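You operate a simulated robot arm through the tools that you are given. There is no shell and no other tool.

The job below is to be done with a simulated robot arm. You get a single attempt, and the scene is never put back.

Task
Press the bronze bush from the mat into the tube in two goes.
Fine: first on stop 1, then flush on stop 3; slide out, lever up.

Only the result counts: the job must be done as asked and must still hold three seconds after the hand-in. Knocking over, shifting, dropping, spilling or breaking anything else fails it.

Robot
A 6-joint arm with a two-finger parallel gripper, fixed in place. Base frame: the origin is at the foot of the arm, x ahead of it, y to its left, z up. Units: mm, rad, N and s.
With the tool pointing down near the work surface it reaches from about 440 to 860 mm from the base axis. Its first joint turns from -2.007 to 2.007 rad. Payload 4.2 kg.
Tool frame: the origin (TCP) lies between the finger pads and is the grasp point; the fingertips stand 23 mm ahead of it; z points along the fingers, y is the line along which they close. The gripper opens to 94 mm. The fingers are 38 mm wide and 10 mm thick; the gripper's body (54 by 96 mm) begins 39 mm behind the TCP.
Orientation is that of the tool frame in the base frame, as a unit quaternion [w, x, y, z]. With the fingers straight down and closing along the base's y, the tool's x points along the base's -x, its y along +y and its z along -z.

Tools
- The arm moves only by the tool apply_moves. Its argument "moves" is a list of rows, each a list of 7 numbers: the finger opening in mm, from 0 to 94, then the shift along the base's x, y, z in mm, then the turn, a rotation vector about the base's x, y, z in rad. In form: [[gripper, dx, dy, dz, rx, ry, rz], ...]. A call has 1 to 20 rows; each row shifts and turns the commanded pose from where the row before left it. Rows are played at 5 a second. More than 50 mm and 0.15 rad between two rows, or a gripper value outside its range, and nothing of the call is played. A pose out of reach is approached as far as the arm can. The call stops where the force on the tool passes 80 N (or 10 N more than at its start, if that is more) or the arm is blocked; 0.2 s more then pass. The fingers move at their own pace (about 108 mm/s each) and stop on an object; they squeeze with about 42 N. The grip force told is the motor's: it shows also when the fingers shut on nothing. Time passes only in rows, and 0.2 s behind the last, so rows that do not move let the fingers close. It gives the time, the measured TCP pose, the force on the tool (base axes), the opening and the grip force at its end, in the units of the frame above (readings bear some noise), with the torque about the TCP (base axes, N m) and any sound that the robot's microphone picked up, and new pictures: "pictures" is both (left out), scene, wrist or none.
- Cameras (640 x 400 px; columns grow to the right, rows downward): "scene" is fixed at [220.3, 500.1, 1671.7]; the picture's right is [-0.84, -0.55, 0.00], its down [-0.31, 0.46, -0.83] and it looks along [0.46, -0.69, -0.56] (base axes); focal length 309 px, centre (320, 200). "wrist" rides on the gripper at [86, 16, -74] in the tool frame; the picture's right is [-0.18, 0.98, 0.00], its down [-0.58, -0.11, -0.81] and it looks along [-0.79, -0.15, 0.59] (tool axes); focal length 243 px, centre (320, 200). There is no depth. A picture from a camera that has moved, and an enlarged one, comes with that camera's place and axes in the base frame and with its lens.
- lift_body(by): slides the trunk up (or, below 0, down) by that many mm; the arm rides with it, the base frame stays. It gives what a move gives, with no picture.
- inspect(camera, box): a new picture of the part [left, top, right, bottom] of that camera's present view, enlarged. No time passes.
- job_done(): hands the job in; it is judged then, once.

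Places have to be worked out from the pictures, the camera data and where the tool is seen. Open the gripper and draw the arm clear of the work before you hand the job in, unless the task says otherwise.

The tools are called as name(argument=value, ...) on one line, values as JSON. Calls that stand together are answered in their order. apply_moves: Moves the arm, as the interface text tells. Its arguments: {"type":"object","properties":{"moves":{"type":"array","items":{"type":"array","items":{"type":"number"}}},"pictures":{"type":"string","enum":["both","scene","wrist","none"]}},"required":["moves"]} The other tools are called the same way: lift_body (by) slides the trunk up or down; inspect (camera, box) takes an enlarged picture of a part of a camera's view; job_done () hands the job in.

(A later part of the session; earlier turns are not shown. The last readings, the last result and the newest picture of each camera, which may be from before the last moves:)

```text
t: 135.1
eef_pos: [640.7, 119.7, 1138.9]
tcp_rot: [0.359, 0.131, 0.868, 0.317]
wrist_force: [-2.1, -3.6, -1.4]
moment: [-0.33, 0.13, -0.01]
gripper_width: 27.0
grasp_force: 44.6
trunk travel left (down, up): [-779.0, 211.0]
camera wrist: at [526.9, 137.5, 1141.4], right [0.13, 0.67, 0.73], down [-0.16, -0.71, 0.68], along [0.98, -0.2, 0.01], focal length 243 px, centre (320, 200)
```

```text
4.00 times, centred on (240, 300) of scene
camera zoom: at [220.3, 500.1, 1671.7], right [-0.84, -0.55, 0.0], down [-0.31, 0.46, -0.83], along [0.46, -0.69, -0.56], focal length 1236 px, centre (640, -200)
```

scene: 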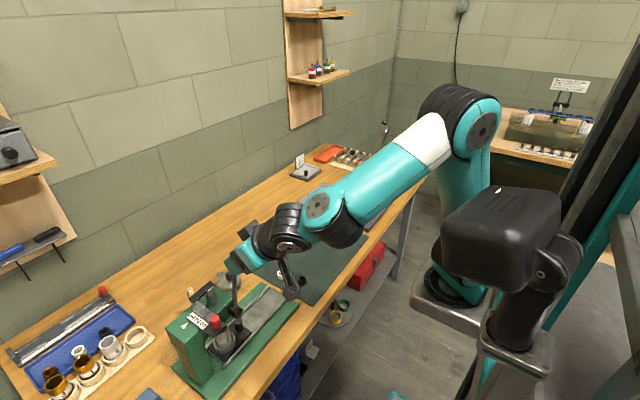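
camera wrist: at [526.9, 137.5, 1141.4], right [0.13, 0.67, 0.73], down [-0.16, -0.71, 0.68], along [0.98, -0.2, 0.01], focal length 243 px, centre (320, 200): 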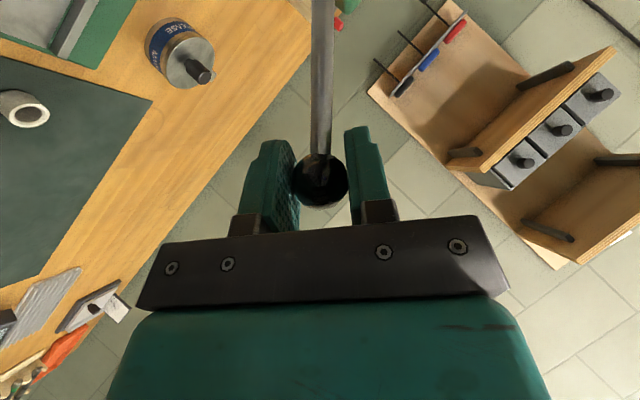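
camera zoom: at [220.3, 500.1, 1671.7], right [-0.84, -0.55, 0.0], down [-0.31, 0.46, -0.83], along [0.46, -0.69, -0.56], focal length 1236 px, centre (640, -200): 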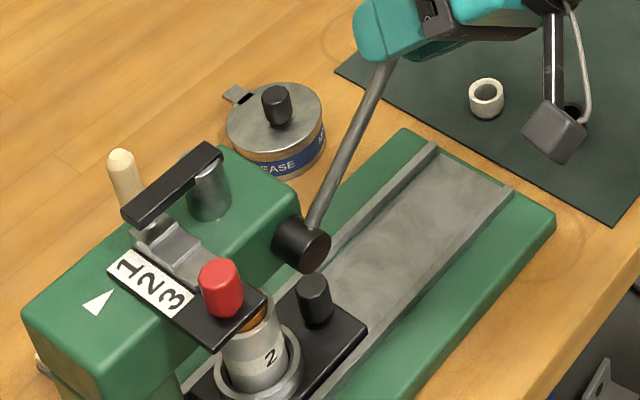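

The lever comes up freely. I continue upward.

apply_moves(moves=[[20, 0, 4.69, 5.14, -0.05, 0, 0], [20, 0, 4.95, 4.92, -0.05, 0, 0], [20, 0, 5.16, 4.64, -0.05, 0, 0], [20, 0, 5.4, 4.4, -0.05, 0, 0], [20, 0, 5.61, 4.1, -0.05, 0, 0], [20, 0, 5.81, 3.83, -0.05, 0, 0], [20, 0, 0, 0, 0, 0, 0]], pictures="none")

apply_moves(moves=[[20, 0, 5.99, 3.54, -0.05, 0, 0], [20, 0, 6.17, 3.23, -0.05, 0, 0], [20, 0, 6.32, 2.92, -0.05, 0, 0], [20, 0, 6.46, 2.59, -0.05, 0, 0], [20, 0, 6.57, 2.28, -0.05, 0, 0], [20, 0, 0, 0, 0, 0, 0]], pictures="wrist")

```text
t: 136.7
eef_pos: [641.2, 151.8, 1164.8]
tcp_rot: [0.375, 0.075, 0.905, 0.184]
wrist_force: [-13.2, 2.6, -4.4]
moment: [0.07, -0.09, 0.01]
gripper_width: 27.1
grasp_force: 44.7
trunk travel left (down, up): [-779.0, 211.0]
```

```text
t: 138.1
eef_pos: [641.4, 181.7, 1179.8]
tcp_rot: [0.382, 0.028, 0.921, 0.069]
wrist_force: [-8.4, 2.1, -10.1]
moment: [-0.1, -0.27, -0.12]
gripper_width: 26.9
grasp_force: 45.0
trunk travel left (down, up): [-779.0, 211.0]
camera wrist: at [527.0, 199.5, 1172.2], right [0.13, 0.95, 0.27], down [-0.16, -0.25, 0.95], along [0.98, -0.17, 0.12], focal length 243 px, centre (320, 200)
```

wrist: 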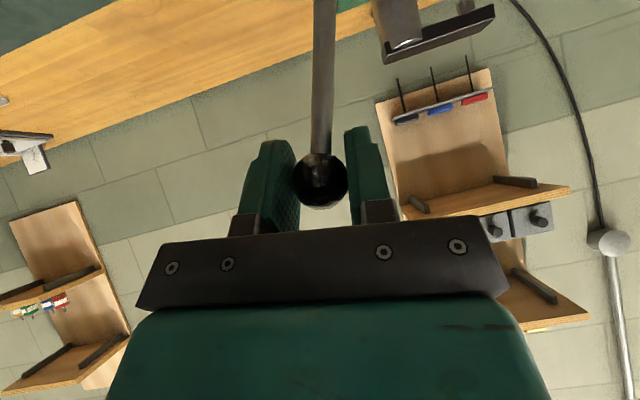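

Three more steps bring the lever to its upper rest; I go slowly to feel the end.

apply_moves(moves=[[20, -0.3, 6.68, 2.2, -0.05, 0, 0], [20, 0, 6.78, 1.9, -0.05, 0, 0], [20, 0, 0, 0, 0, 0, 0]], pictures="none")

apply_moves(moves=[[20, 0, 3.42, 0.7, -0.025, 0, 0], [20, 0, 3.42, 0.6, -0.025, 0, 0], [20, 0, 0, 0, 0, 0, 0]], pictures="wrist")

inspect(camera="scene", box=[180, 230, 300, 350])

```text
t: 138.8
eef_pos: [640.9, 194.9, 1182.6]
tcp_rot: [0.384, 0.009, 0.923, 0.023]
wrist_force: [1.1, 2.9, -15.9]
moment: [-0.03, 0.09, -0.01]
gripper_width: 27.2
grasp_force: 44.8
trunk travel left (down, up): [-779.0, 211.0]
```

```text
t: 139.7
eef_pos: [640.7, 200.6, 1184.4]
tcp_rot: [0.382, 0.001, 0.924, -0.002]
wrist_force: [-2.1, -8.5, -26.7]
moment: [-0.04, -0.47, -0.13]
gripper_width: 27.3
grasp_force: 45.3
trunk travel left (down, up): [-779.0, 211.0]
camera wrist: at [527.0, 217.4, 1174.8], right [0.13, 0.98, 0.13], down [-0.16, -0.11, 0.98], along [0.98, -0.15, 0.14], focal length 243 px, centre (320, 200)
```

wrist: 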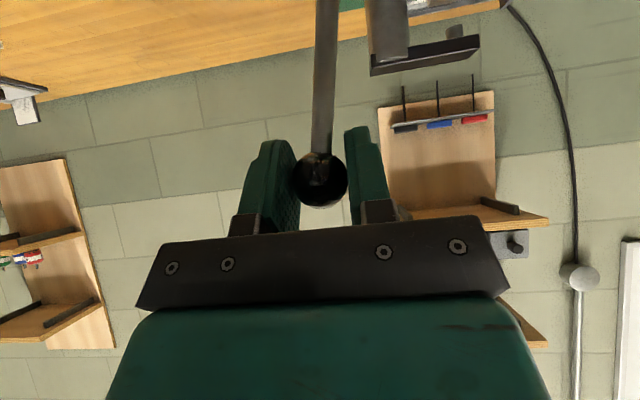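

```text
3.33 times, centred on (240, 290) of scene
camera zoom: at [220.3, 500.1, 1671.7], right [-0.84, -0.55, 0.0], down [-0.31, 0.46, -0.83], along [0.46, -0.69, -0.56], focal length 1030 px, centre (587, -100)
```

zoom: 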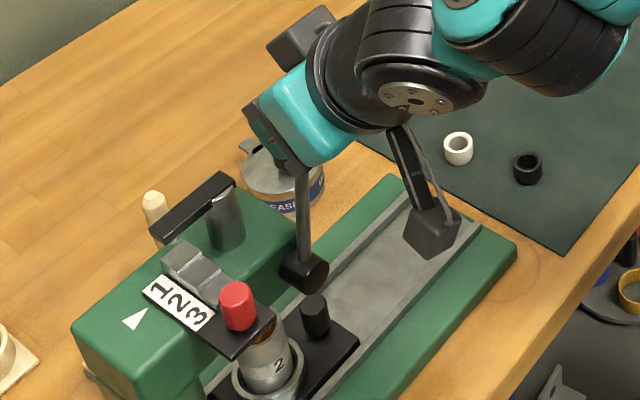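

The lever is back up at its starting angle. I ease the radial strain, open the fingers and retreat along the tool axis to see if the lever stays up.

apply_moves(moves=[[20, 0, 0.5, -2, 0, 0, 0], [20, 0, 0, 0, 0, 0, 0], [34, 0, 0, 0, 0, 0, 0], [50, 0, 0, 0, 0, 0, 0], [60, 0, 0, 0, 0, 0, 0], [60, -12, 0, 12, 0, 0, 0], [60, -20, 0, 20, 0, 0, 0], [60, -25, 0, 25, 0, 0, 0], [60, -30, 0, 0, 0, 0, 0], [60, 0, 0, 0, 0, 0, 0]], pictures="both")

inspect(camera="scene", box=[170, 230, 300, 350])

inspect(camera="wrist", box=[260, 0, 420, 120])

```text
t: 141.8
eef_pos: [551.7, 200.9, 1239.7]
tcp_rot: [0.383, 0.0, 0.924, -0.001]
wrist_force: [0.4, 0.5, 0.6]
moment: [-0.03, 0.05, 0.0]
gripper_width: 60.0
grasp_force: 0.0
trunk travel left (down, up): [-779.0, 211.0]
camera wrist: at [438.5, 217.6, 1230.4], right [0.13, 0.98, 0.13], down [-0.16, -0.11, 0.98], along [0.98, -0.15, 0.14], focal length 243 px, centre (320, 200)
```

scene: 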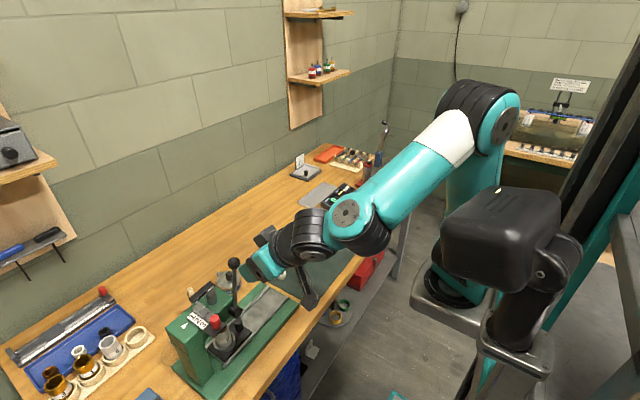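
wrist: 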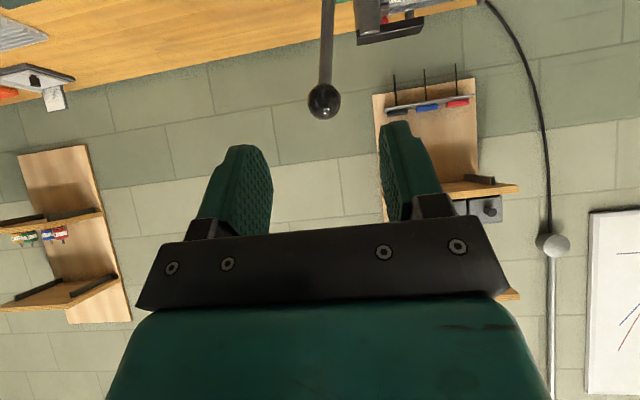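

```text
3.33 times, centred on (235, 290) of scene
camera zoom: at [220.3, 500.1, 1671.7], right [-0.84, -0.55, 0.0], down [-0.31, 0.46, -0.83], along [0.46, -0.69, -0.56], focal length 1030 px, centre (603, -100)
```

zoom: 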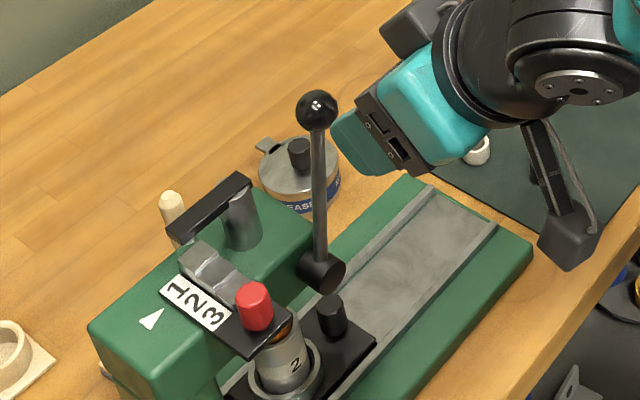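

```text
3.33 times, centred on (340, 60) of wrist
camera zoom: at [438.5, 217.6, 1230.4], right [0.13, 0.98, 0.13], down [-0.16, -0.11, 0.98], along [0.98, -0.15, 0.14], focal length 809 px, centre (253, 667)
```

zoom: 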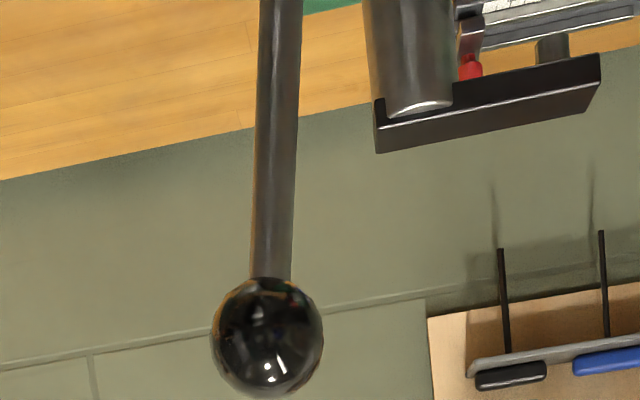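

The lever stays up exactly where it started. Now I set the stop to 3: I bring the tool back to vertical and go over the red knob (now at about x≈619).

apply_moves(moves=[[56, 0, 0, -10, 0, 0.131, 0], [56, 0, 0, -10, 0, 0.131, 0], [56, 0, 0, -10, 0, 0.131, 0], [56, 0, 0, -10, 0, 0.131, 0], [56, 0, 0, -10, 0, 0.131, 0], [56, 0, 0, -10, 0, 0.1305, 0], [56, 0, 0, 0, 0, 0, 0]], pictures="none")

apply_moves(moves=[[56, 0, 43, -8, 0, 0, 0], [56, 0, 43, -6, 0, 0, 0], [56, 33, 0, 0, 0, 0, 0], [56, 30, 0, 0, 0, 0, 0], [56, 0, 0, 0, 0, 0, 0]], pictures="both")

inspect(camera="wrist", box=[250, 60, 400, 180])

```text
t: 143.4
eef_pos: [553.8, 203.0, 1179.9]
tcp_rot: [0.0, 0.0, 1.0, 0.0]
wrist_force: [0.1, 0.4, 0.6]
moment: [-0.02, -0.07, 0.01]
gripper_width: 55.9
grasp_force: 0.0
trunk travel left (down, up): [-779.0, 211.0]
```

```text
t: 144.7
eef_pos: [616.1, 289.2, 1166.1]
tcp_rot: [0.0, 0.0, 1.0, 0.0]
wrist_force: [0.3, -0.1, -0.1]
moment: [0.02, 0.03, 0.01]
gripper_width: 56.1
grasp_force: 0.1
trunk travel left (down, up): [-779.0, 211.0]
camera wrist: at [529.6, 306.4, 1239.3], right [0.18, 0.98, 0.0], down [0.58, -0.11, 0.81], along [0.79, -0.15, -0.59], focal length 243 px, centre (320, 200)
```

scene: 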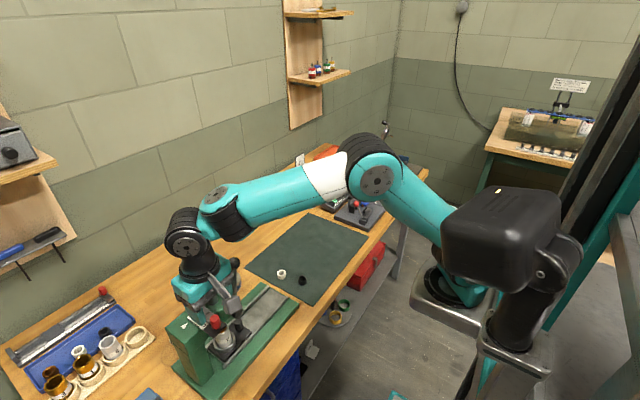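
wrist: 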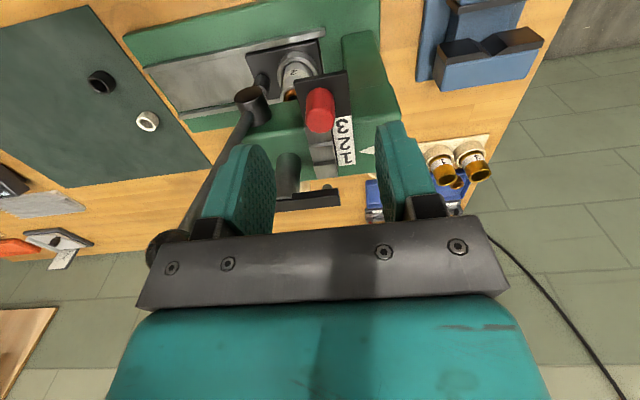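

```text
3.33 times, centred on (325, 120) of wrist
camera zoom: at [529.6, 306.4, 1239.3], right [0.18, 0.98, 0.0], down [0.58, -0.11, 0.81], along [0.79, -0.15, -0.59], focal length 809 px, centre (303, 467)
```

zoom: 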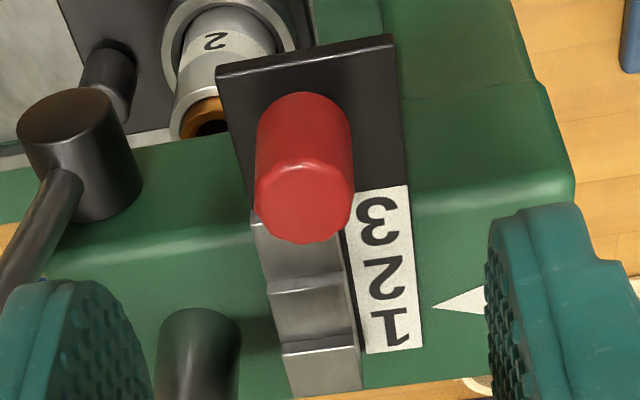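

inspect(camera="wrist", box=[275, 60, 315, 105])

inspect(camera="scene", box=[210, 318, 250, 348])

```text
8.89 times, centred on (295, 82) of wrist
camera zoom: at [529.6, 306.4, 1239.3], right [0.18, 0.98, 0.0], down [0.58, -0.11, 0.81], along [0.79, -0.15, -0.59], focal length 2157 px, centre (542, 1244)
```

zoom: 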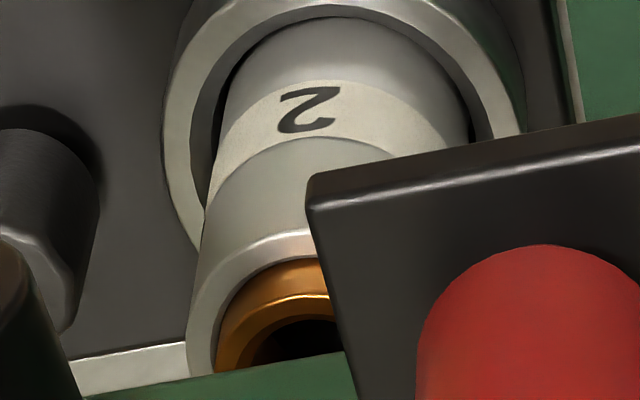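

```text
13.33 times, centred on (230, 333) of scene
camera zoom: at [220.3, 500.1, 1671.7], right [-0.84, -0.55, 0.0], down [-0.31, 0.46, -0.83], along [0.46, -0.69, -0.56], focal length 4120 px, centre (1520, -1573)
```

zoom: 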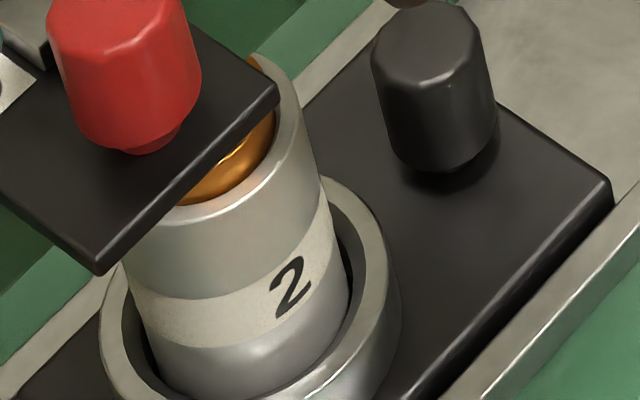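

The first press has sunk the bush so that only about 6–8 mm stand out. I lower onto the red knob and grip it.

apply_moves(moves=[[56, 0.5, 0.5, -20, 0, 0, 0], [56, 0, 0, -15, 0, 0, 0], [56, 0, 0, -11, 0, 0, 0], [56, 0, 0, 0, 0, 0, 0]], pictures="wrist")

inspect(camera="wrist", box=[240, 90, 400, 210])

```text
t: 145.7
eef_pos: [616.4, 290.3, 1120.6]
tcp_rot: [0.001, 0.0, 1.0, 0.0]
wrist_force: [-1.0, 0.2, -0.9]
moment: [0.02, -0.02, 0.03]
gripper_width: 55.8
grasp_force: 0.2
trunk travel left (down, up): [-779.0, 211.0]
camera wrist: at [530.5, 307.0, 1194.1], right [0.18, 0.98, 0.0], down [0.58, -0.11, 0.81], along [0.79, -0.15, -0.59], focal length 243 px, centre (320, 200)
```

wrist: 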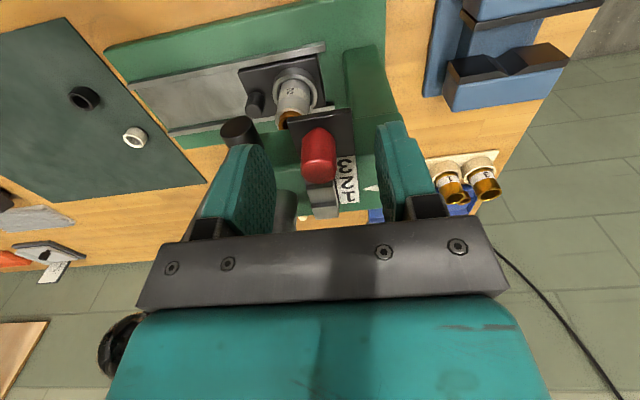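

```text
3.33 times, centred on (320, 150) of wrist
camera zoom: at [530.5, 307.0, 1194.1], right [0.18, 0.98, 0.0], down [0.58, -0.11, 0.81], along [0.79, -0.15, -0.59], focal length 809 px, centre (320, 367)
```

zoom: 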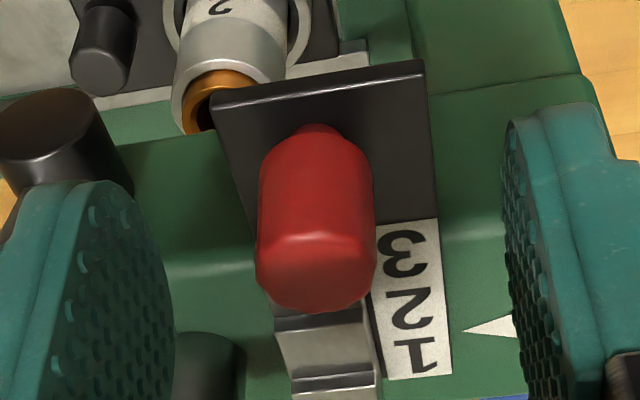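

apply_moves(moves=[[40, 0, -0.4, -2, 0, 0, 0], [25, 0, 0, 0, 0, 0, 0], [14, 0, 0, 0, 0, 0, 0], [14, 0, 0, 0, 0, 0, 0], [14, 3, 0.1, 0, 0, 0, 0], [14, 3, 0.1, 0, 0, 0, 0], [14, 4, 0.1, 0, 0, 0, 0], [14, 4, 0.1, 0, 0, 0, 0], [14, 4, 0.1, 0, 0, 0, 0], [14, 0, 0, 0, 0, 0, 0]], pictures="wrist")

```text
t: 147.8
eef_pos: [636.2, 287.5, 1118.9]
tcp_rot: [0.0, 0.001, 1.0, 0.0]
wrist_force: [-0.7, -16.7, -0.8]
moment: [-0.6, -0.14, -0.13]
gripper_width: 19.0
grasp_force: 44.9
trunk travel left (down, up): [-779.0, 211.0]
camera wrist: at [548.8, 305.1, 1192.4], right [0.18, 0.98, 0.0], down [0.58, -0.11, 0.81], along [0.79, -0.15, -0.59], focal length 243 px, centre (320, 200)
```

wrist: 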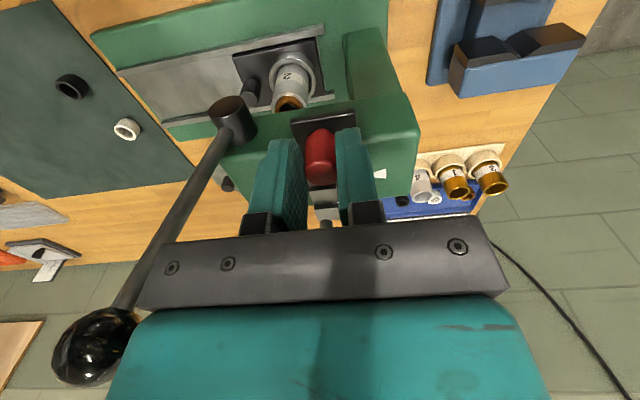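

apply_moves(moves=[[14, 3, -1.2, 0, 0, 0, 0], [14, 4, 0, 0, 0, 0, 0], [14, 4, 0, 0, 0, 0, 0], [14, 4, 0, 0, 0, 0, 0], [14, 3, 0, 0, 0, 0, 0], [14, 0, 0, 0, 0, 0, 0]], pictures="wrist")

inspect(camera="wrist", box=[240, 90, 400, 210])

inspect(camera="scene", box=[175, 275, 245, 335])

```text
t: 149.2
eef_pos: [652.0, 286.6, 1119.3]
tcp_rot: [0.0, 0.001, 1.0, -0.001]
wrist_force: [-0.1, -7.0, -6.9]
moment: [0.17, -0.45, -0.04]
gripper_width: 19.0
grasp_force: 44.8
trunk travel left (down, up): [-779.0, 211.0]
camera wrist: at [566.6, 305.1, 1192.4], right [0.18, 0.98, 0.0], down [0.58, -0.11, 0.81], along [0.79, -0.15, -0.59], focal length 243 px, centre (320, 200)
```

wrist: 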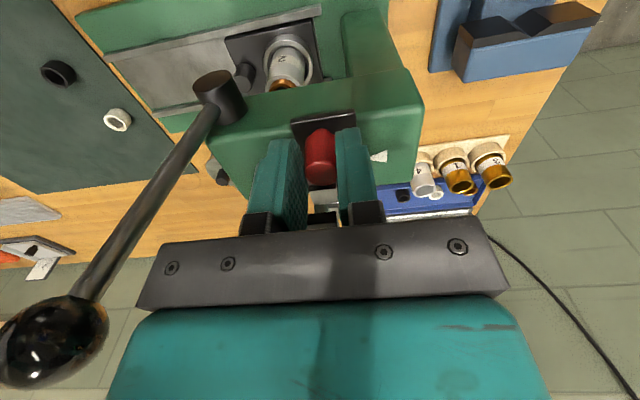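

```text
3.33 times, centred on (320, 150) of wrist
camera zoom: at [566.6, 305.1, 1192.4], right [0.18, 0.98, 0.0], down [0.58, -0.11, 0.81], along [0.79, -0.15, -0.59], focal length 809 px, centre (320, 367)
```

zoom: 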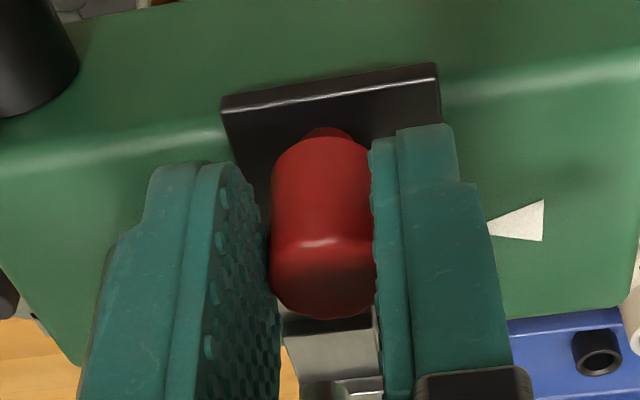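

```text
6.67 times, centred on (210, 305) of scene
camera zoom: at [220.3, 500.1, 1671.7], right [-0.84, -0.55, 0.0], down [-0.31, 0.46, -0.83], along [0.46, -0.69, -0.56], focal length 2060 px, centre (1053, -500)
```

zoom: 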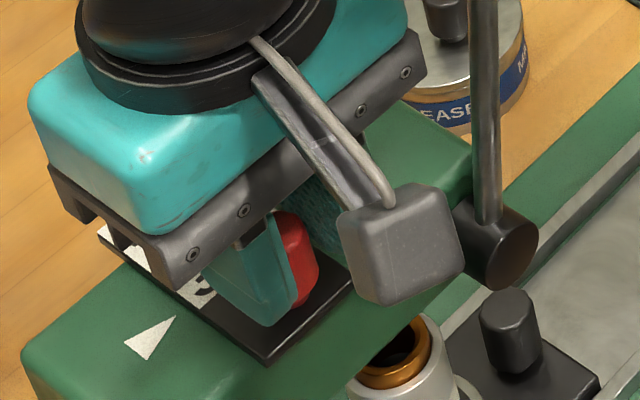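

The slide is back within about 0.5 mm of its original "3" position. I nudge it the last 0.6 mm, release, rise and check the pointer.

apply_moves(moves=[[14, 0.6, -0.6, 0, 0, 0, 0], [14, 0, 0, 0, 0, 0, 0], [30, 0, 0, 0, 0, 0, 0], [50, 0, 0, 0, 0, 0, 0], [56, 0, 0, 0, 0, 0, 0], [56, 0, 0, 20, 0, 0, 0], [56, 0, 0, 25, 0, 0, 0], [56, -30, 0, 0, 0, 0, 0], [56, -40, 0, 0, 0, 0, 0], [56, -30, 0, 0, 0, 0, 0], [56, 0, 0, 0, 0, 0, 0]], pictures="wrist")

inspect(camera="scene", box=[185, 305, 225, 335])

inspect(camera="scene", box=[180, 270, 260, 345])

inspect(camera="wrist", box=[280, 90, 400, 200])

```text
t: 151.7
eef_pos: [554.7, 289.7, 1164.0]
tcp_rot: [0.002, 0.0, 1.0, 0.001]
wrist_force: [0.3, -0.5, -1.2]
moment: [0.0, 0.0, 0.02]
gripper_width: 56.2
grasp_force: 0.0
trunk travel left (down, up): [-779.0, 211.0]
camera wrist: at [467.8, 306.2, 1237.7], right [0.18, 0.98, 0.0], down [0.58, -0.11, 0.81], along [0.79, -0.15, -0.59], focal length 243 px, centre (320, 200)
```

wrist: 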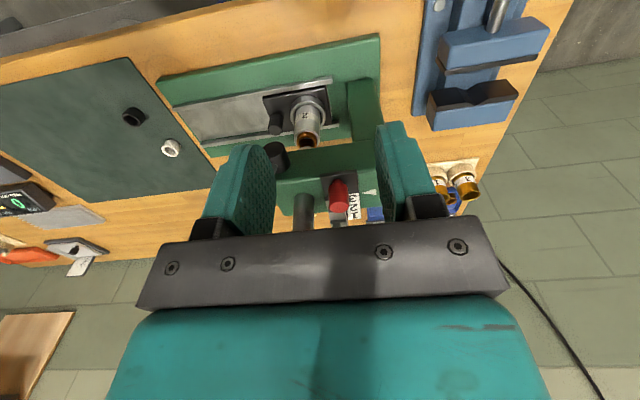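

```text
13.33 times, centred on (205, 320) of scene
camera zoom: at [220.3, 500.1, 1671.7], right [-0.84, -0.55, 0.0], down [-0.31, 0.46, -0.83], along [0.46, -0.69, -0.56], focal length 4120 px, centre (1853, -1400)
```

zoom: 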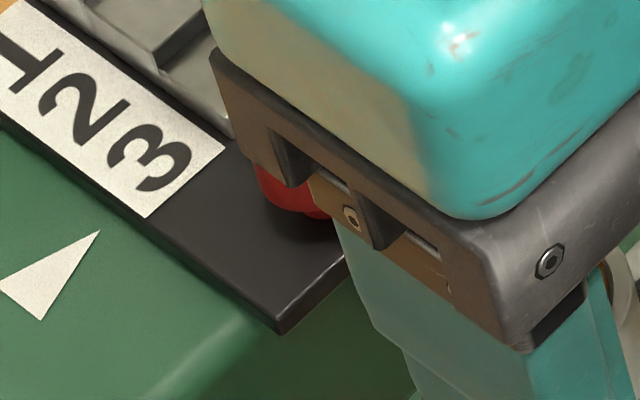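

```text
5.33 times, centred on (220, 308) of scene
camera zoom: at [220.3, 500.1, 1671.7], right [-0.84, -0.55, 0.0], down [-0.31, 0.46, -0.83], along [0.46, -0.69, -0.56], focal length 1648 px, centre (853, -373)
```

zoom: 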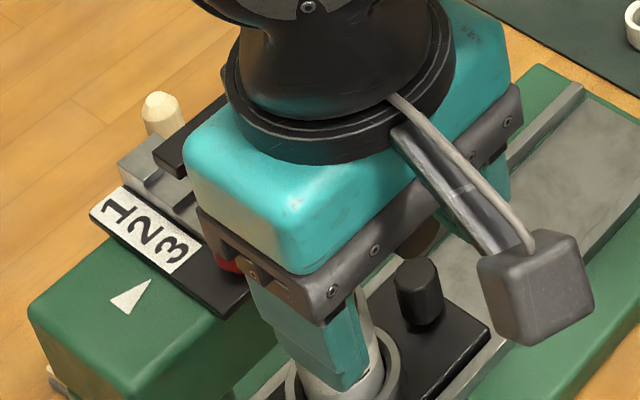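

```text
3.64 times, centred on (340, 145) of wrist
camera zoom: at [467.8, 306.2, 1237.7], right [0.18, 0.98, 0.0], down [0.58, -0.11, 0.81], along [0.79, -0.15, -0.59], focal length 882 px, centre (247, 400)
```

zoom: 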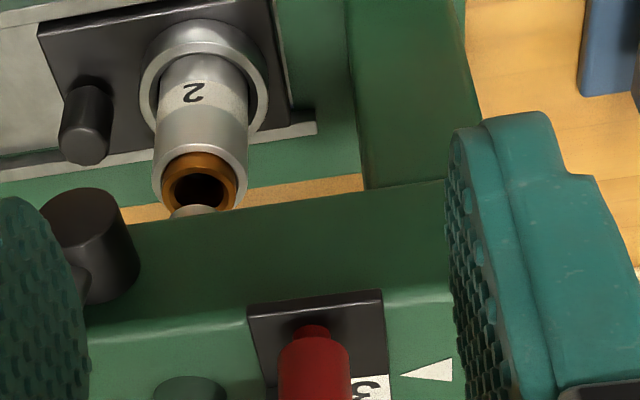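

The pointer is at 3 again and the bush is partly in. Now I go back to the lever: rise, move to y≈200 and pitch the tool 45° forward as before.

apply_moves(moves=[[60, 0, -30, 24, 0, 0, 0], [60, 0, -30, 24, 0, 0, 0], [60, 0, -30, 22, 0, 0, 0], [60, 0, 0, 0, 0, -0.131, 0], [60, 0, 0, 0, 0, -0.131, 0], [60, 0, 0, 0, 0, -0.131, 0], [60, 0, 0, 0, 0, -0.131, 0], [60, 0, 0, 0, 0, -0.131, 0], [60, 0, 0, 0, 0, -0.1305, 0], [60, 0, 0, 0, 0, 0, 0]], pictures="none")

apply_moves(moves=[[60, 20, 0, 0, 0, 0, 0], [60, 19, 0, 0, 0, 0, 0], [60, 0, 0, 0, 0, 0, 0]], pictures="wrist")

inspect(camera="wrist", box=[240, 20, 420, 180])

```text
t: 153.8
eef_pos: [555.2, 199.1, 1233.0]
tcp_rot: [0.384, 0.0, 0.923, 0.0]
wrist_force: [0.0, 0.2, 0.2]
moment: [0.0, 0.03, 0.02]
gripper_width: 60.2
grasp_force: 0.0
trunk travel left (down, up): [-779.0, 211.0]
```

```text
t: 154.7
eef_pos: [591.8, 198.5, 1230.6]
tcp_rot: [0.384, 0.0, 0.924, 0.0]
wrist_force: [0.1, 0.2, -0.3]
moment: [-0.01, 0.0, 0.01]
gripper_width: 59.8
grasp_force: 0.0
trunk travel left (down, up): [-779.0, 211.0]
camera wrist: at [478.7, 215.6, 1220.8], right [0.13, 0.98, 0.13], down [-0.16, -0.11, 0.98], along [0.98, -0.15, 0.14], focal length 243 px, centre (320, 200)
```

wrist: 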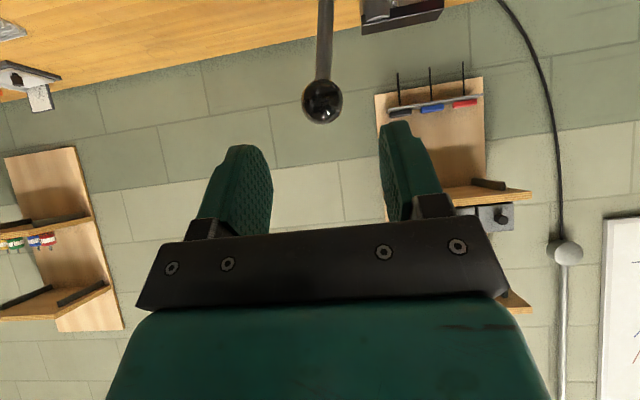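

```text
2.50 times, centred on (330, 100) of wrist
camera zoom: at [478.7, 215.6, 1220.8], right [0.13, 0.98, 0.13], down [-0.16, -0.11, 0.98], along [0.98, -0.15, 0.14], focal length 606 px, centre (295, 450)
```

zoom: 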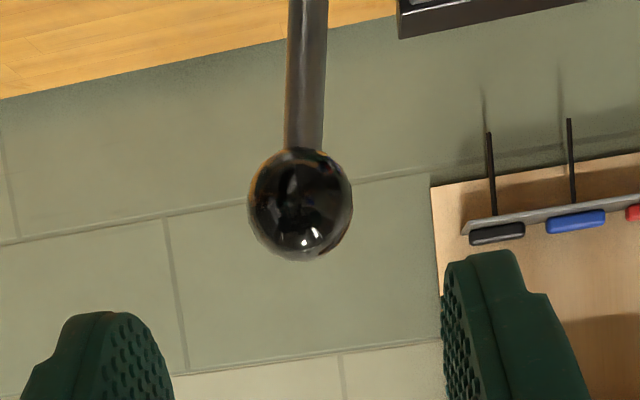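

apply_moves(moves=[[60, 14, 1.2, -10, 0, 0, 0], [60, 12, 0, -12, 0, 0, 0], [60, 12, 0, -12, 0, 0, 0], [60, 9.5, 0, -9.5, 0, 0, 0], [60, 0, 0, 0, 0, 0, 0]], pictures="wrist")

inspect(camera="wrist", box=[240, 80, 400, 240])

```text
t: 155.8
eef_pos: [641.1, 202.6, 1188.3]
tcp_rot: [0.384, 0.0, 0.924, 0.0]
wrist_force: [1.1, -0.5, 0.5]
moment: [0.03, -0.01, 0.03]
gripper_width: 60.2
grasp_force: 0.1
trunk travel left (down, up): [-779.0, 211.0]
camera wrist: at [527.3, 218.6, 1178.4], right [0.13, 0.98, 0.13], down [-0.16, -0.11, 0.98], along [0.98, -0.15, 0.14], focal length 243 px, centre (320, 200)
```

wrist: 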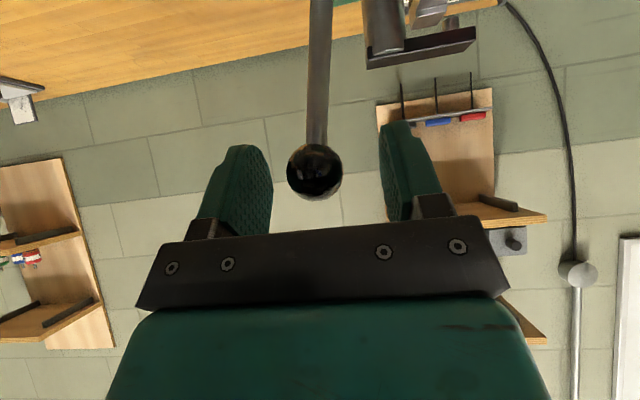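

```text
2.50 times, centred on (320, 160) of wrist
camera zoom: at [527.3, 218.6, 1178.4], right [0.13, 0.98, 0.13], down [-0.16, -0.11, 0.98], along [0.98, -0.15, 0.14], focal length 606 px, centre (320, 300)
```

zoom: 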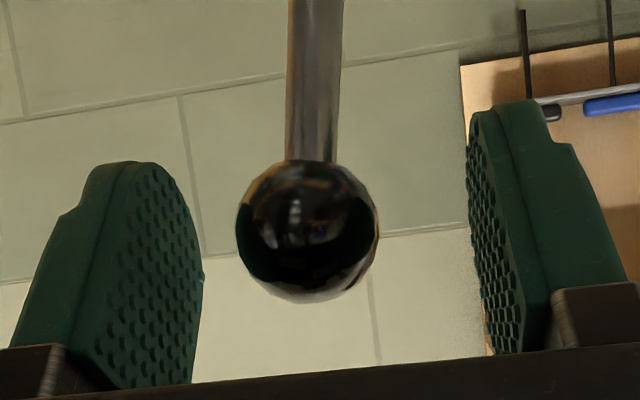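

The ball is between the pads, 2.5 mm off-centre; I correct, close firmly, and start the second stroke along the refined arc.

apply_moves(moves=[[45, 0, -2.3, 0, 0, 0, 0], [30, 0, 0, 0, 0, 0, 0], [20, 0, 0, 0, 0, 0, 0], [20, 0, 0, 0, 0, 0, 0]], pictures="none")

apply_moves(moves=[[20, 0, -6.94, -1.2, 0.05, 0, 0], [20, 0, -6.87, -1.6, 0.05, 0, 0], [20, 0, -6.78, -1.93, 0.05, 0, 0], [20, 0, -6.67, -2.27, 0.05, 0, 0], [20, 0, 0, 0, 0, 0, 0]], pictures="wrist")

```text
t: 156.8
eef_pos: [641.3, 198.3, 1189.7]
tcp_rot: [0.384, -0.001, 0.923, 0.001]
wrist_force: [0.8, -0.3, -1.0]
moment: [0.02, -0.05, 0.03]
gripper_width: 27.2
grasp_force: 45.4
trunk travel left (down, up): [-779.0, 211.0]
```

```text
t: 158.1
eef_pos: [641.2, 171.4, 1181.1]
tcp_rot: [0.379, 0.038, 0.92, 0.093]
wrist_force: [-3.2, 3.9, -11.2]
moment: [0.07, 1.06, 0.3]
gripper_width: 27.5
grasp_force: 44.6
trunk travel left (down, up): [-779.0, 211.0]
camera wrist: at [527.0, 189.5, 1175.4], right [0.13, 0.94, 0.32], down [-0.16, -0.3, 0.94], along [0.98, -0.17, 0.11], focal length 243 px, centre (320, 200)
```

wrist: 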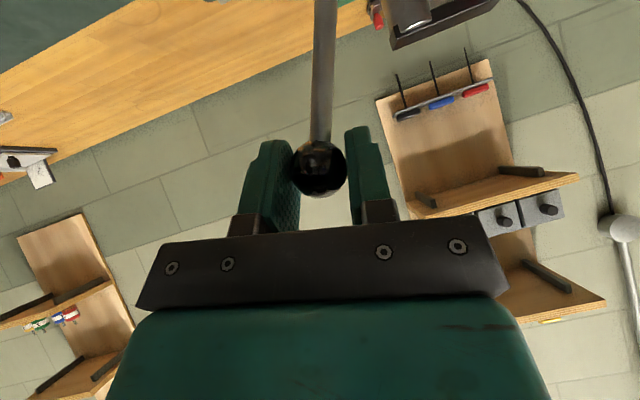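

apply_moves(moves=[[20, 0, -6.2, -3.5, 0.05, 0, 0], [20, 0, -6.42, -2.92, 0.05, 0, 0], [20, 0, -6.26, -3.24, 0.05, 0, 0], [20, 0, -6.08, -3.55, 0.05, 0, 0], [20, 0, -5.91, -3.85, 0.05, 0, 0], [20, 0, 0, 0, 0, 0, 0]], pictures="none")

apply_moves(moves=[[20, 0, -5.69, -4.15, 0.05, 0, 0], [20, 0, -5.5, -4.43, 0.05, 0, 0], [20, 0, -5.26, -4.68, 0.05, 0, 0], [20, 0, 0, 0, 0, 0, 0]], pictures="wrist")

inspect(camera="scene", box=[190, 290, 250, 345])

```text
t: 159.4
eef_pos: [641.6, 140.1, 1166.0]
tcp_rot: [0.373, 0.084, 0.901, 0.207]
wrist_force: [-5.8, 17.6, -25.9]
moment: [0.01, 0.12, 0.08]
gripper_width: 27.5
grasp_force: 45.2
trunk travel left (down, up): [-779.0, 211.0]
```

```text
t: 160.4
eef_pos: [641.4, 122.3, 1154.2]
tcp_rot: [0.366, 0.113, 0.883, 0.273]
wrist_force: [-4.8, 14.7, -16.9]
moment: [0.0, 0.03, 0.08]
gripper_width: 27.4
grasp_force: 44.6
trunk travel left (down, up): [-779.0, 211.0]
camera wrist: at [527.2, 141.9, 1155.0], right [0.13, 0.74, 0.66], down [-0.16, -0.64, 0.75], along [0.98, -0.2, 0.04], focal length 243 px, centre (320, 200)
```

wrist: 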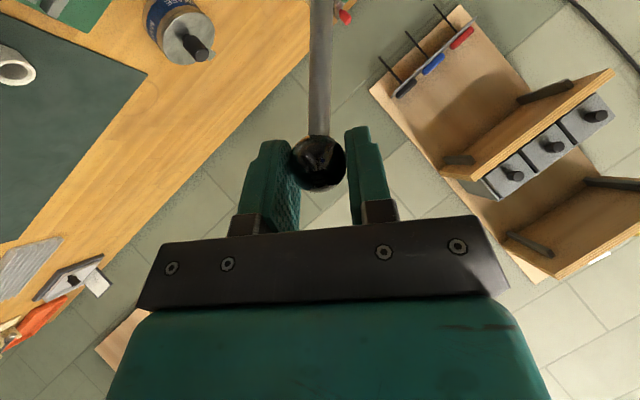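

```text
7.27 times, centred on (220, 318) of scene
camera zoom: at [220.3, 500.1, 1671.7], right [-0.84, -0.55, 0.0], down [-0.31, 0.46, -0.83], along [0.46, -0.69, -0.56], focal length 2248 px, centre (1047, -654)
```

zoom: 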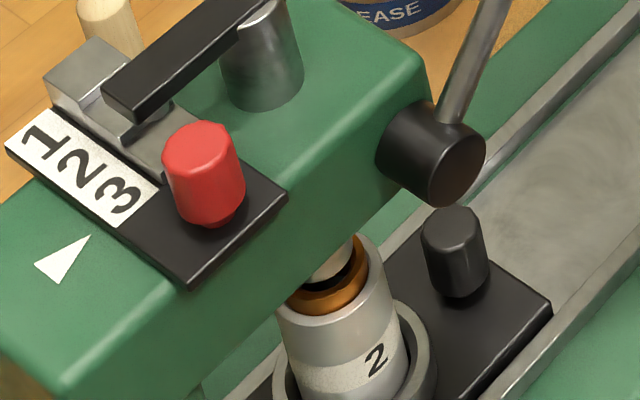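

I see the ram approaching the bush. The radial force says I'm about 2 mm too far out, so I fold in a correction and continue.

apply_moves(moves=[[20, 0.3, -4.3, -5.7, 0.05, 0, 0], [20, 0.2, -4.1, -5.9, 0.05, 0, 0], [20, 0, -4.49, -5.43, 0.05, 0, 0], [20, 0, 0, 0, 0, 0, 0]], pictures="none")

inspect(camera="scene", box=[190, 290, 250, 345])

```text
t: 161.4
eef_pos: [641.2, 108.2, 1137.3]
tcp_rot: [0.358, 0.142, 0.859, 0.337]
wrist_force: [-15.3, -6.4, 6.4]
moment: [0.28, 0.37, 0.11]
gripper_width: 27.5
grasp_force: 45.2
trunk travel left (down, up): [-779.0, 211.0]
```

```text
7.27 times, centred on (220, 318) of scene
camera zoom: at [220.3, 500.1, 1671.7], right [-0.84, -0.55, 0.0], down [-0.31, 0.46, -0.83], along [0.46, -0.69, -0.56], focal length 2248 px, centre (1047, -654)
```

zoom: 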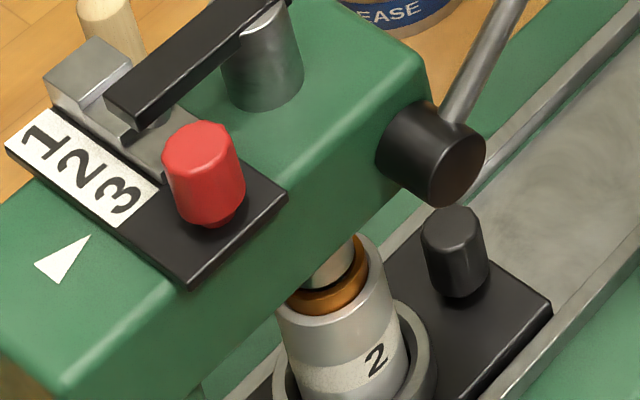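

apply_moves(moves=[[20, -0.5, -4.23, -5.64, 0.05, 0, 0], [20, -0.4, -3.94, -5.85, 0.05, 0, 0], [20, 0, -3.65, -6.04, 0.05, 0, 0], [20, 0, 0, 0, 0, 0, 0]], pictures="none")

inspect(camera="scene", box=[190, 290, 250, 345])

```text
t: 162.4
eef_pos: [641.0, 95.5, 1119.8]
tcp_rot: [0.348, 0.167, 0.83, 0.402]
wrist_force: [9.0, -14.2, 8.4]
moment: [0.07, -0.03, -0.07]
gripper_width: 27.6
grasp_force: 45.1
trunk travel left (down, up): [-779.0, 211.0]
```

```text
7.27 times, centred on (220, 318) of scene
camera zoom: at [220.3, 500.1, 1671.7], right [-0.84, -0.55, 0.0], down [-0.31, 0.46, -0.83], along [0.46, -0.69, -0.56], focal length 2248 px, centre (1047, -654)
```

zoom: 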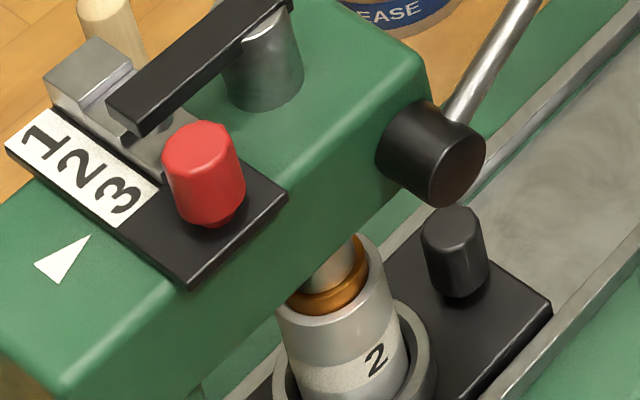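

apply_moves(moves=[[20, 0.3, -4.3, -5.6, 0.05, 0, 0], [20, 0.2, -3.01, -6.38, 0.05, 0, 0], [20, 0, 0, 0, 0, 0, 0]], pictures="none")

inspect(camera="scene", box=[190, 290, 250, 345])

```text
t: 163.2
eef_pos: [641.8, 89.2, 1107.8]
tcp_rot: [0.337, 0.184, 0.81, 0.443]
wrist_force: [7.7, -15.3, 16.0]
moment: [0.24, 0.04, 0.14]
gripper_width: 27.4
grasp_force: 45.3
trunk travel left (down, up): [-779.0, 211.0]
```

```text
7.27 times, centred on (220, 318) of scene
camera zoom: at [220.3, 500.1, 1671.7], right [-0.84, -0.55, 0.0], down [-0.31, 0.46, -0.83], along [0.46, -0.69, -0.56], focal length 2248 px, centre (1047, -654)
```

zoom: 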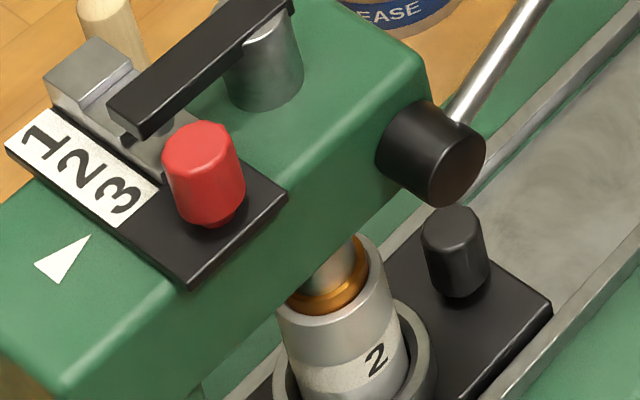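

apply_moves(moves=[[20, 0.3, -4.3, -5.8, 0.05, 0, 0], [20, 0.2, -2.37, -6.63, 0.05, 0, 0], [20, 0, 0, 0, 0, 0, 0]], pictures="wrist")

inspect(camera="scene", box=[190, 290, 250, 345])

```text
t: 164.1
eef_pos: [641.4, 82.2, 1092.0]
tcp_rot: [0.326, 0.2, 0.788, 0.482]
wrist_force: [11.6, 1.3, 5.8]
moment: [0.08, 0.47, 0.88]
gripper_width: 27.3
grasp_force: 44.8
trunk travel left (down, up): [-779.0, 211.0]
camera wrist: at [527.2, 98.9, 1102.6], right [0.13, 0.33, 0.93], down [-0.16, -0.92, 0.35], along [0.98, -0.19, -0.07], focal length 243 px, centre (320, 200)
```

wrist: 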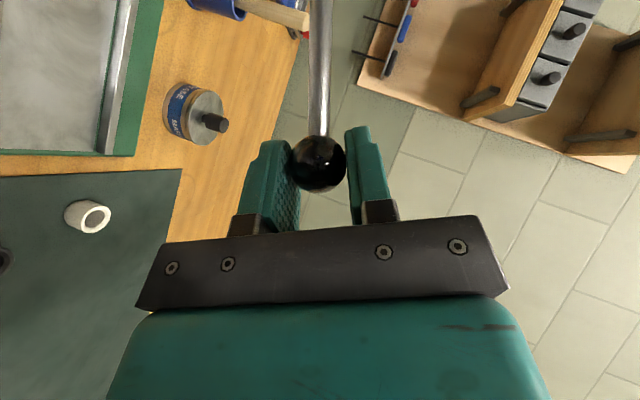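

```text
7.27 times, centred on (220, 318) of scene
camera zoom: at [220.3, 500.1, 1671.7], right [-0.84, -0.55, 0.0], down [-0.31, 0.46, -0.83], along [0.46, -0.69, -0.56], focal length 2248 px, centre (1047, -654)
```

zoom: 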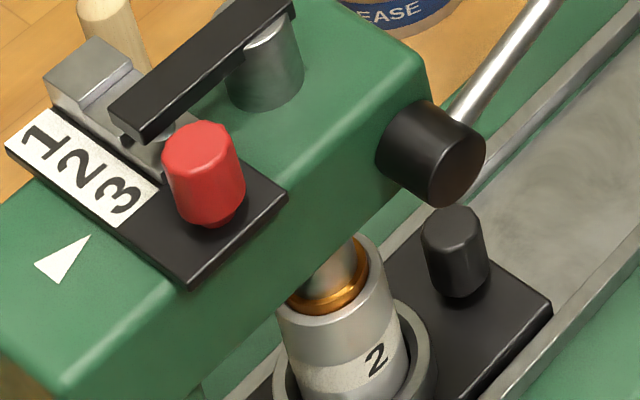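

The bush is sinking further with only about 6 N at the ball. I continue.

apply_moves(moves=[[20, 0.3, -2.04, -6.8, 0.05, 0, 0], [20, 0.2, -1.69, -6.83, 0.05, 0, 0], [20, 0, -1.36, -6.93, 0.05, 0, 0], [20, 0, 0, 0, 0, 0, 0]], pictures="none")

inspect(camera="scene", box=[190, 290, 250, 345])

```text
t: 165.1
eef_pos: [643.2, 79.7, 1076.6]
tcp_rot: [0.308, 0.223, 0.751, 0.539]
wrist_force: [-30.6, -3.1, 5.5]
moment: [0.05, 0.13, 0.35]
gripper_width: 27.2
grasp_force: 45.2
out of reach, approached as far as the arm can: row 3
trunk travel left (down, up): [-779.0, 211.0]
```

```text
7.27 times, centred on (220, 318) of scene
camera zoom: at [220.3, 500.1, 1671.7], right [-0.84, -0.55, 0.0], down [-0.31, 0.46, -0.83], along [0.46, -0.69, -0.56], focal length 2248 px, centre (1047, -654)
```

zoom: 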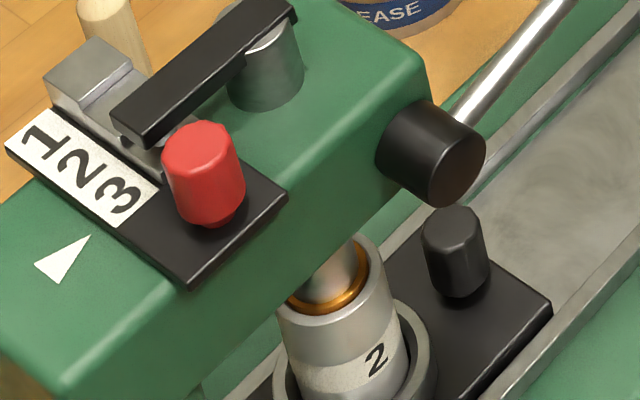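

At this angle the arm can't turn the tool further. The load is only about 6–10 N, so I'll change the hold: release the ball here, back off, turn the tool vertical with the fingers closing along x, and regrip so the ball can pivot between the pads.

apply_moves(moves=[[34, 0, 0, 0, 0, 0, 0], [50, 0, 0, 0, 0, 0, 0], [60, 0, 0, 0, 0, 0, 0], [60, -14, -13, 4.5, 0, 0, 0], [60, -21, -20, 7, 0, 0, 0], [60, -28, -20, 10, 0, 0, 0], [60, 0, 0, 0, 0, 0, 0]], pictures="both")

inspect(camera="scene", box=[190, 220, 320, 345])

```text
t: 166.7
eef_pos: [623.3, 34.3, 1108.5]
tcp_rot: [0.308, 0.224, 0.752, 0.537]
wrist_force: [-0.3, 0.2, 0.1]
moment: [0.0, 0.03, 0.0]
gripper_width: 60.1
grasp_force: 0.1
out of reach, approached as far as the arm can: row 4, 5, 6
trunk travel left (down, up): [-779.0, 211.0]
camera wrist: at [509.8, 48.1, 1119.4], right [0.14, 0.19, 0.97], down [-0.16, -0.96, 0.21], along [0.98, -0.18, -0.1], focal length 243 px, centre (320, 200)
```

scene: 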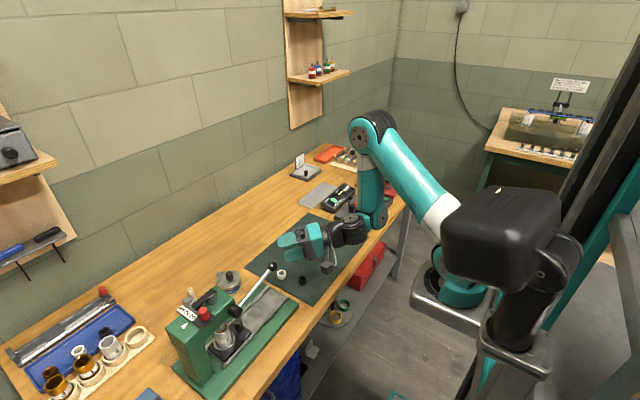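
wrist: 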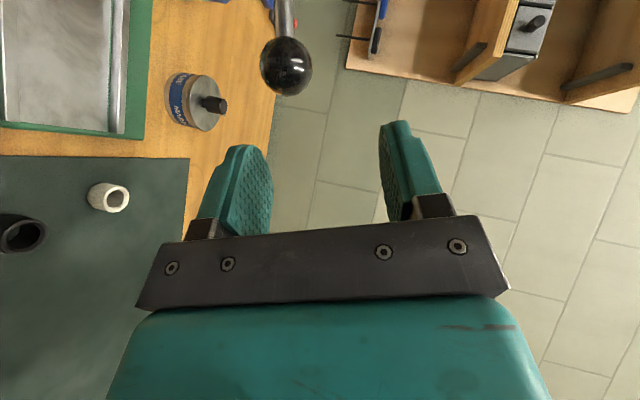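

```text
3.20 times, centred on (255, 282) of scene
camera zoom: at [220.3, 500.1, 1671.7], right [-0.84, -0.55, 0.0], down [-0.31, 0.46, -0.83], along [0.46, -0.69, -0.56], focal length 989 px, centre (528, -64)
```

zoom: 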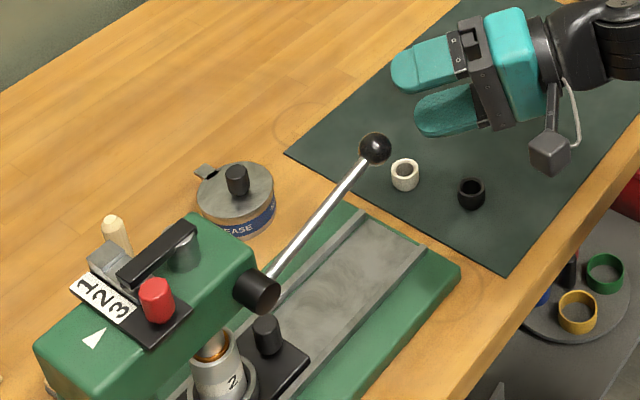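

The lever stays where it is by itself, and the gripper is clear. I rotate the tool back step by step.

apply_moves(moves=[[60, -5, -5, 5, -0.13, 0, 0], [60, -5, -5, 5, -0.13, 0, 0], [60, -5, -5, 5, -0.13, 0, 0], [60, 0, 0, 0, 0, 0, 0]], pictures="none")

```text
t: 167.7
eef_pos: [619.2, 19.9, 1122.3]
tcp_rot: [0.349, 0.16, 0.84, 0.383]
wrist_force: [0.7, 0.0, 0.1]
moment: [-0.01, 0.04, 0.01]
gripper_width: 59.9
grasp_force: 0.1
out of reach, approached as far as the arm can: row 1, 2
trunk travel left (down, up): [-779.0, 211.0]
```

apply_moves(moves=[[60, -5, 0, 10, -0.13, 0, 0], [60, -5, 0, 10, -0.13, 0, 0], [60, 0, 0, 10, -0.13, 0, 0], [60, 0, 0, 10, -0.13, 0, 0], [60, 0, 0, 0, 0, 0, 0]], pictures="none")

apply_moves(moves=[[60, 0, 0, 0, -0.13, 0, 0], [60, 0, 0, 0, -0.13, 0, 0], [60, 0, 0, 0, -0.08, 0, 0], [60, 0, 0, 0, 0, 0, 0]], pictures="scene")

```text
t: 168.8
eef_pos: [607.2, 19.0, 1163.5]
tcp_rot: [0.378, 0.064, 0.911, 0.155]
wrist_force: [0.1, 0.7, 0.2]
moment: [-0.01, 0.01, 0.04]
gripper_width: 59.7
grasp_force: 0.0
trunk travel left (down, up): [-779.0, 211.0]
```

```text
t: 169.8
eef_pos: [606.8, 18.3, 1162.4]
tcp_rot: [0.383, -0.001, 0.924, -0.001]
wrist_force: [0.5, 0.1, -1.0]
moment: [-0.03, 0.0, 0.03]
gripper_width: 60.0
grasp_force: 0.0
trunk travel left (down, up): [-779.0, 211.0]
```

scene: 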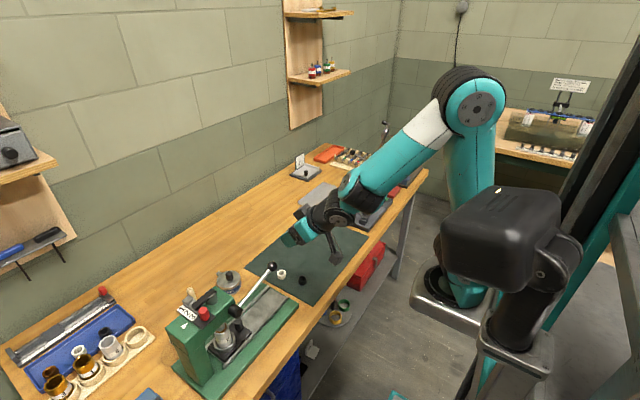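

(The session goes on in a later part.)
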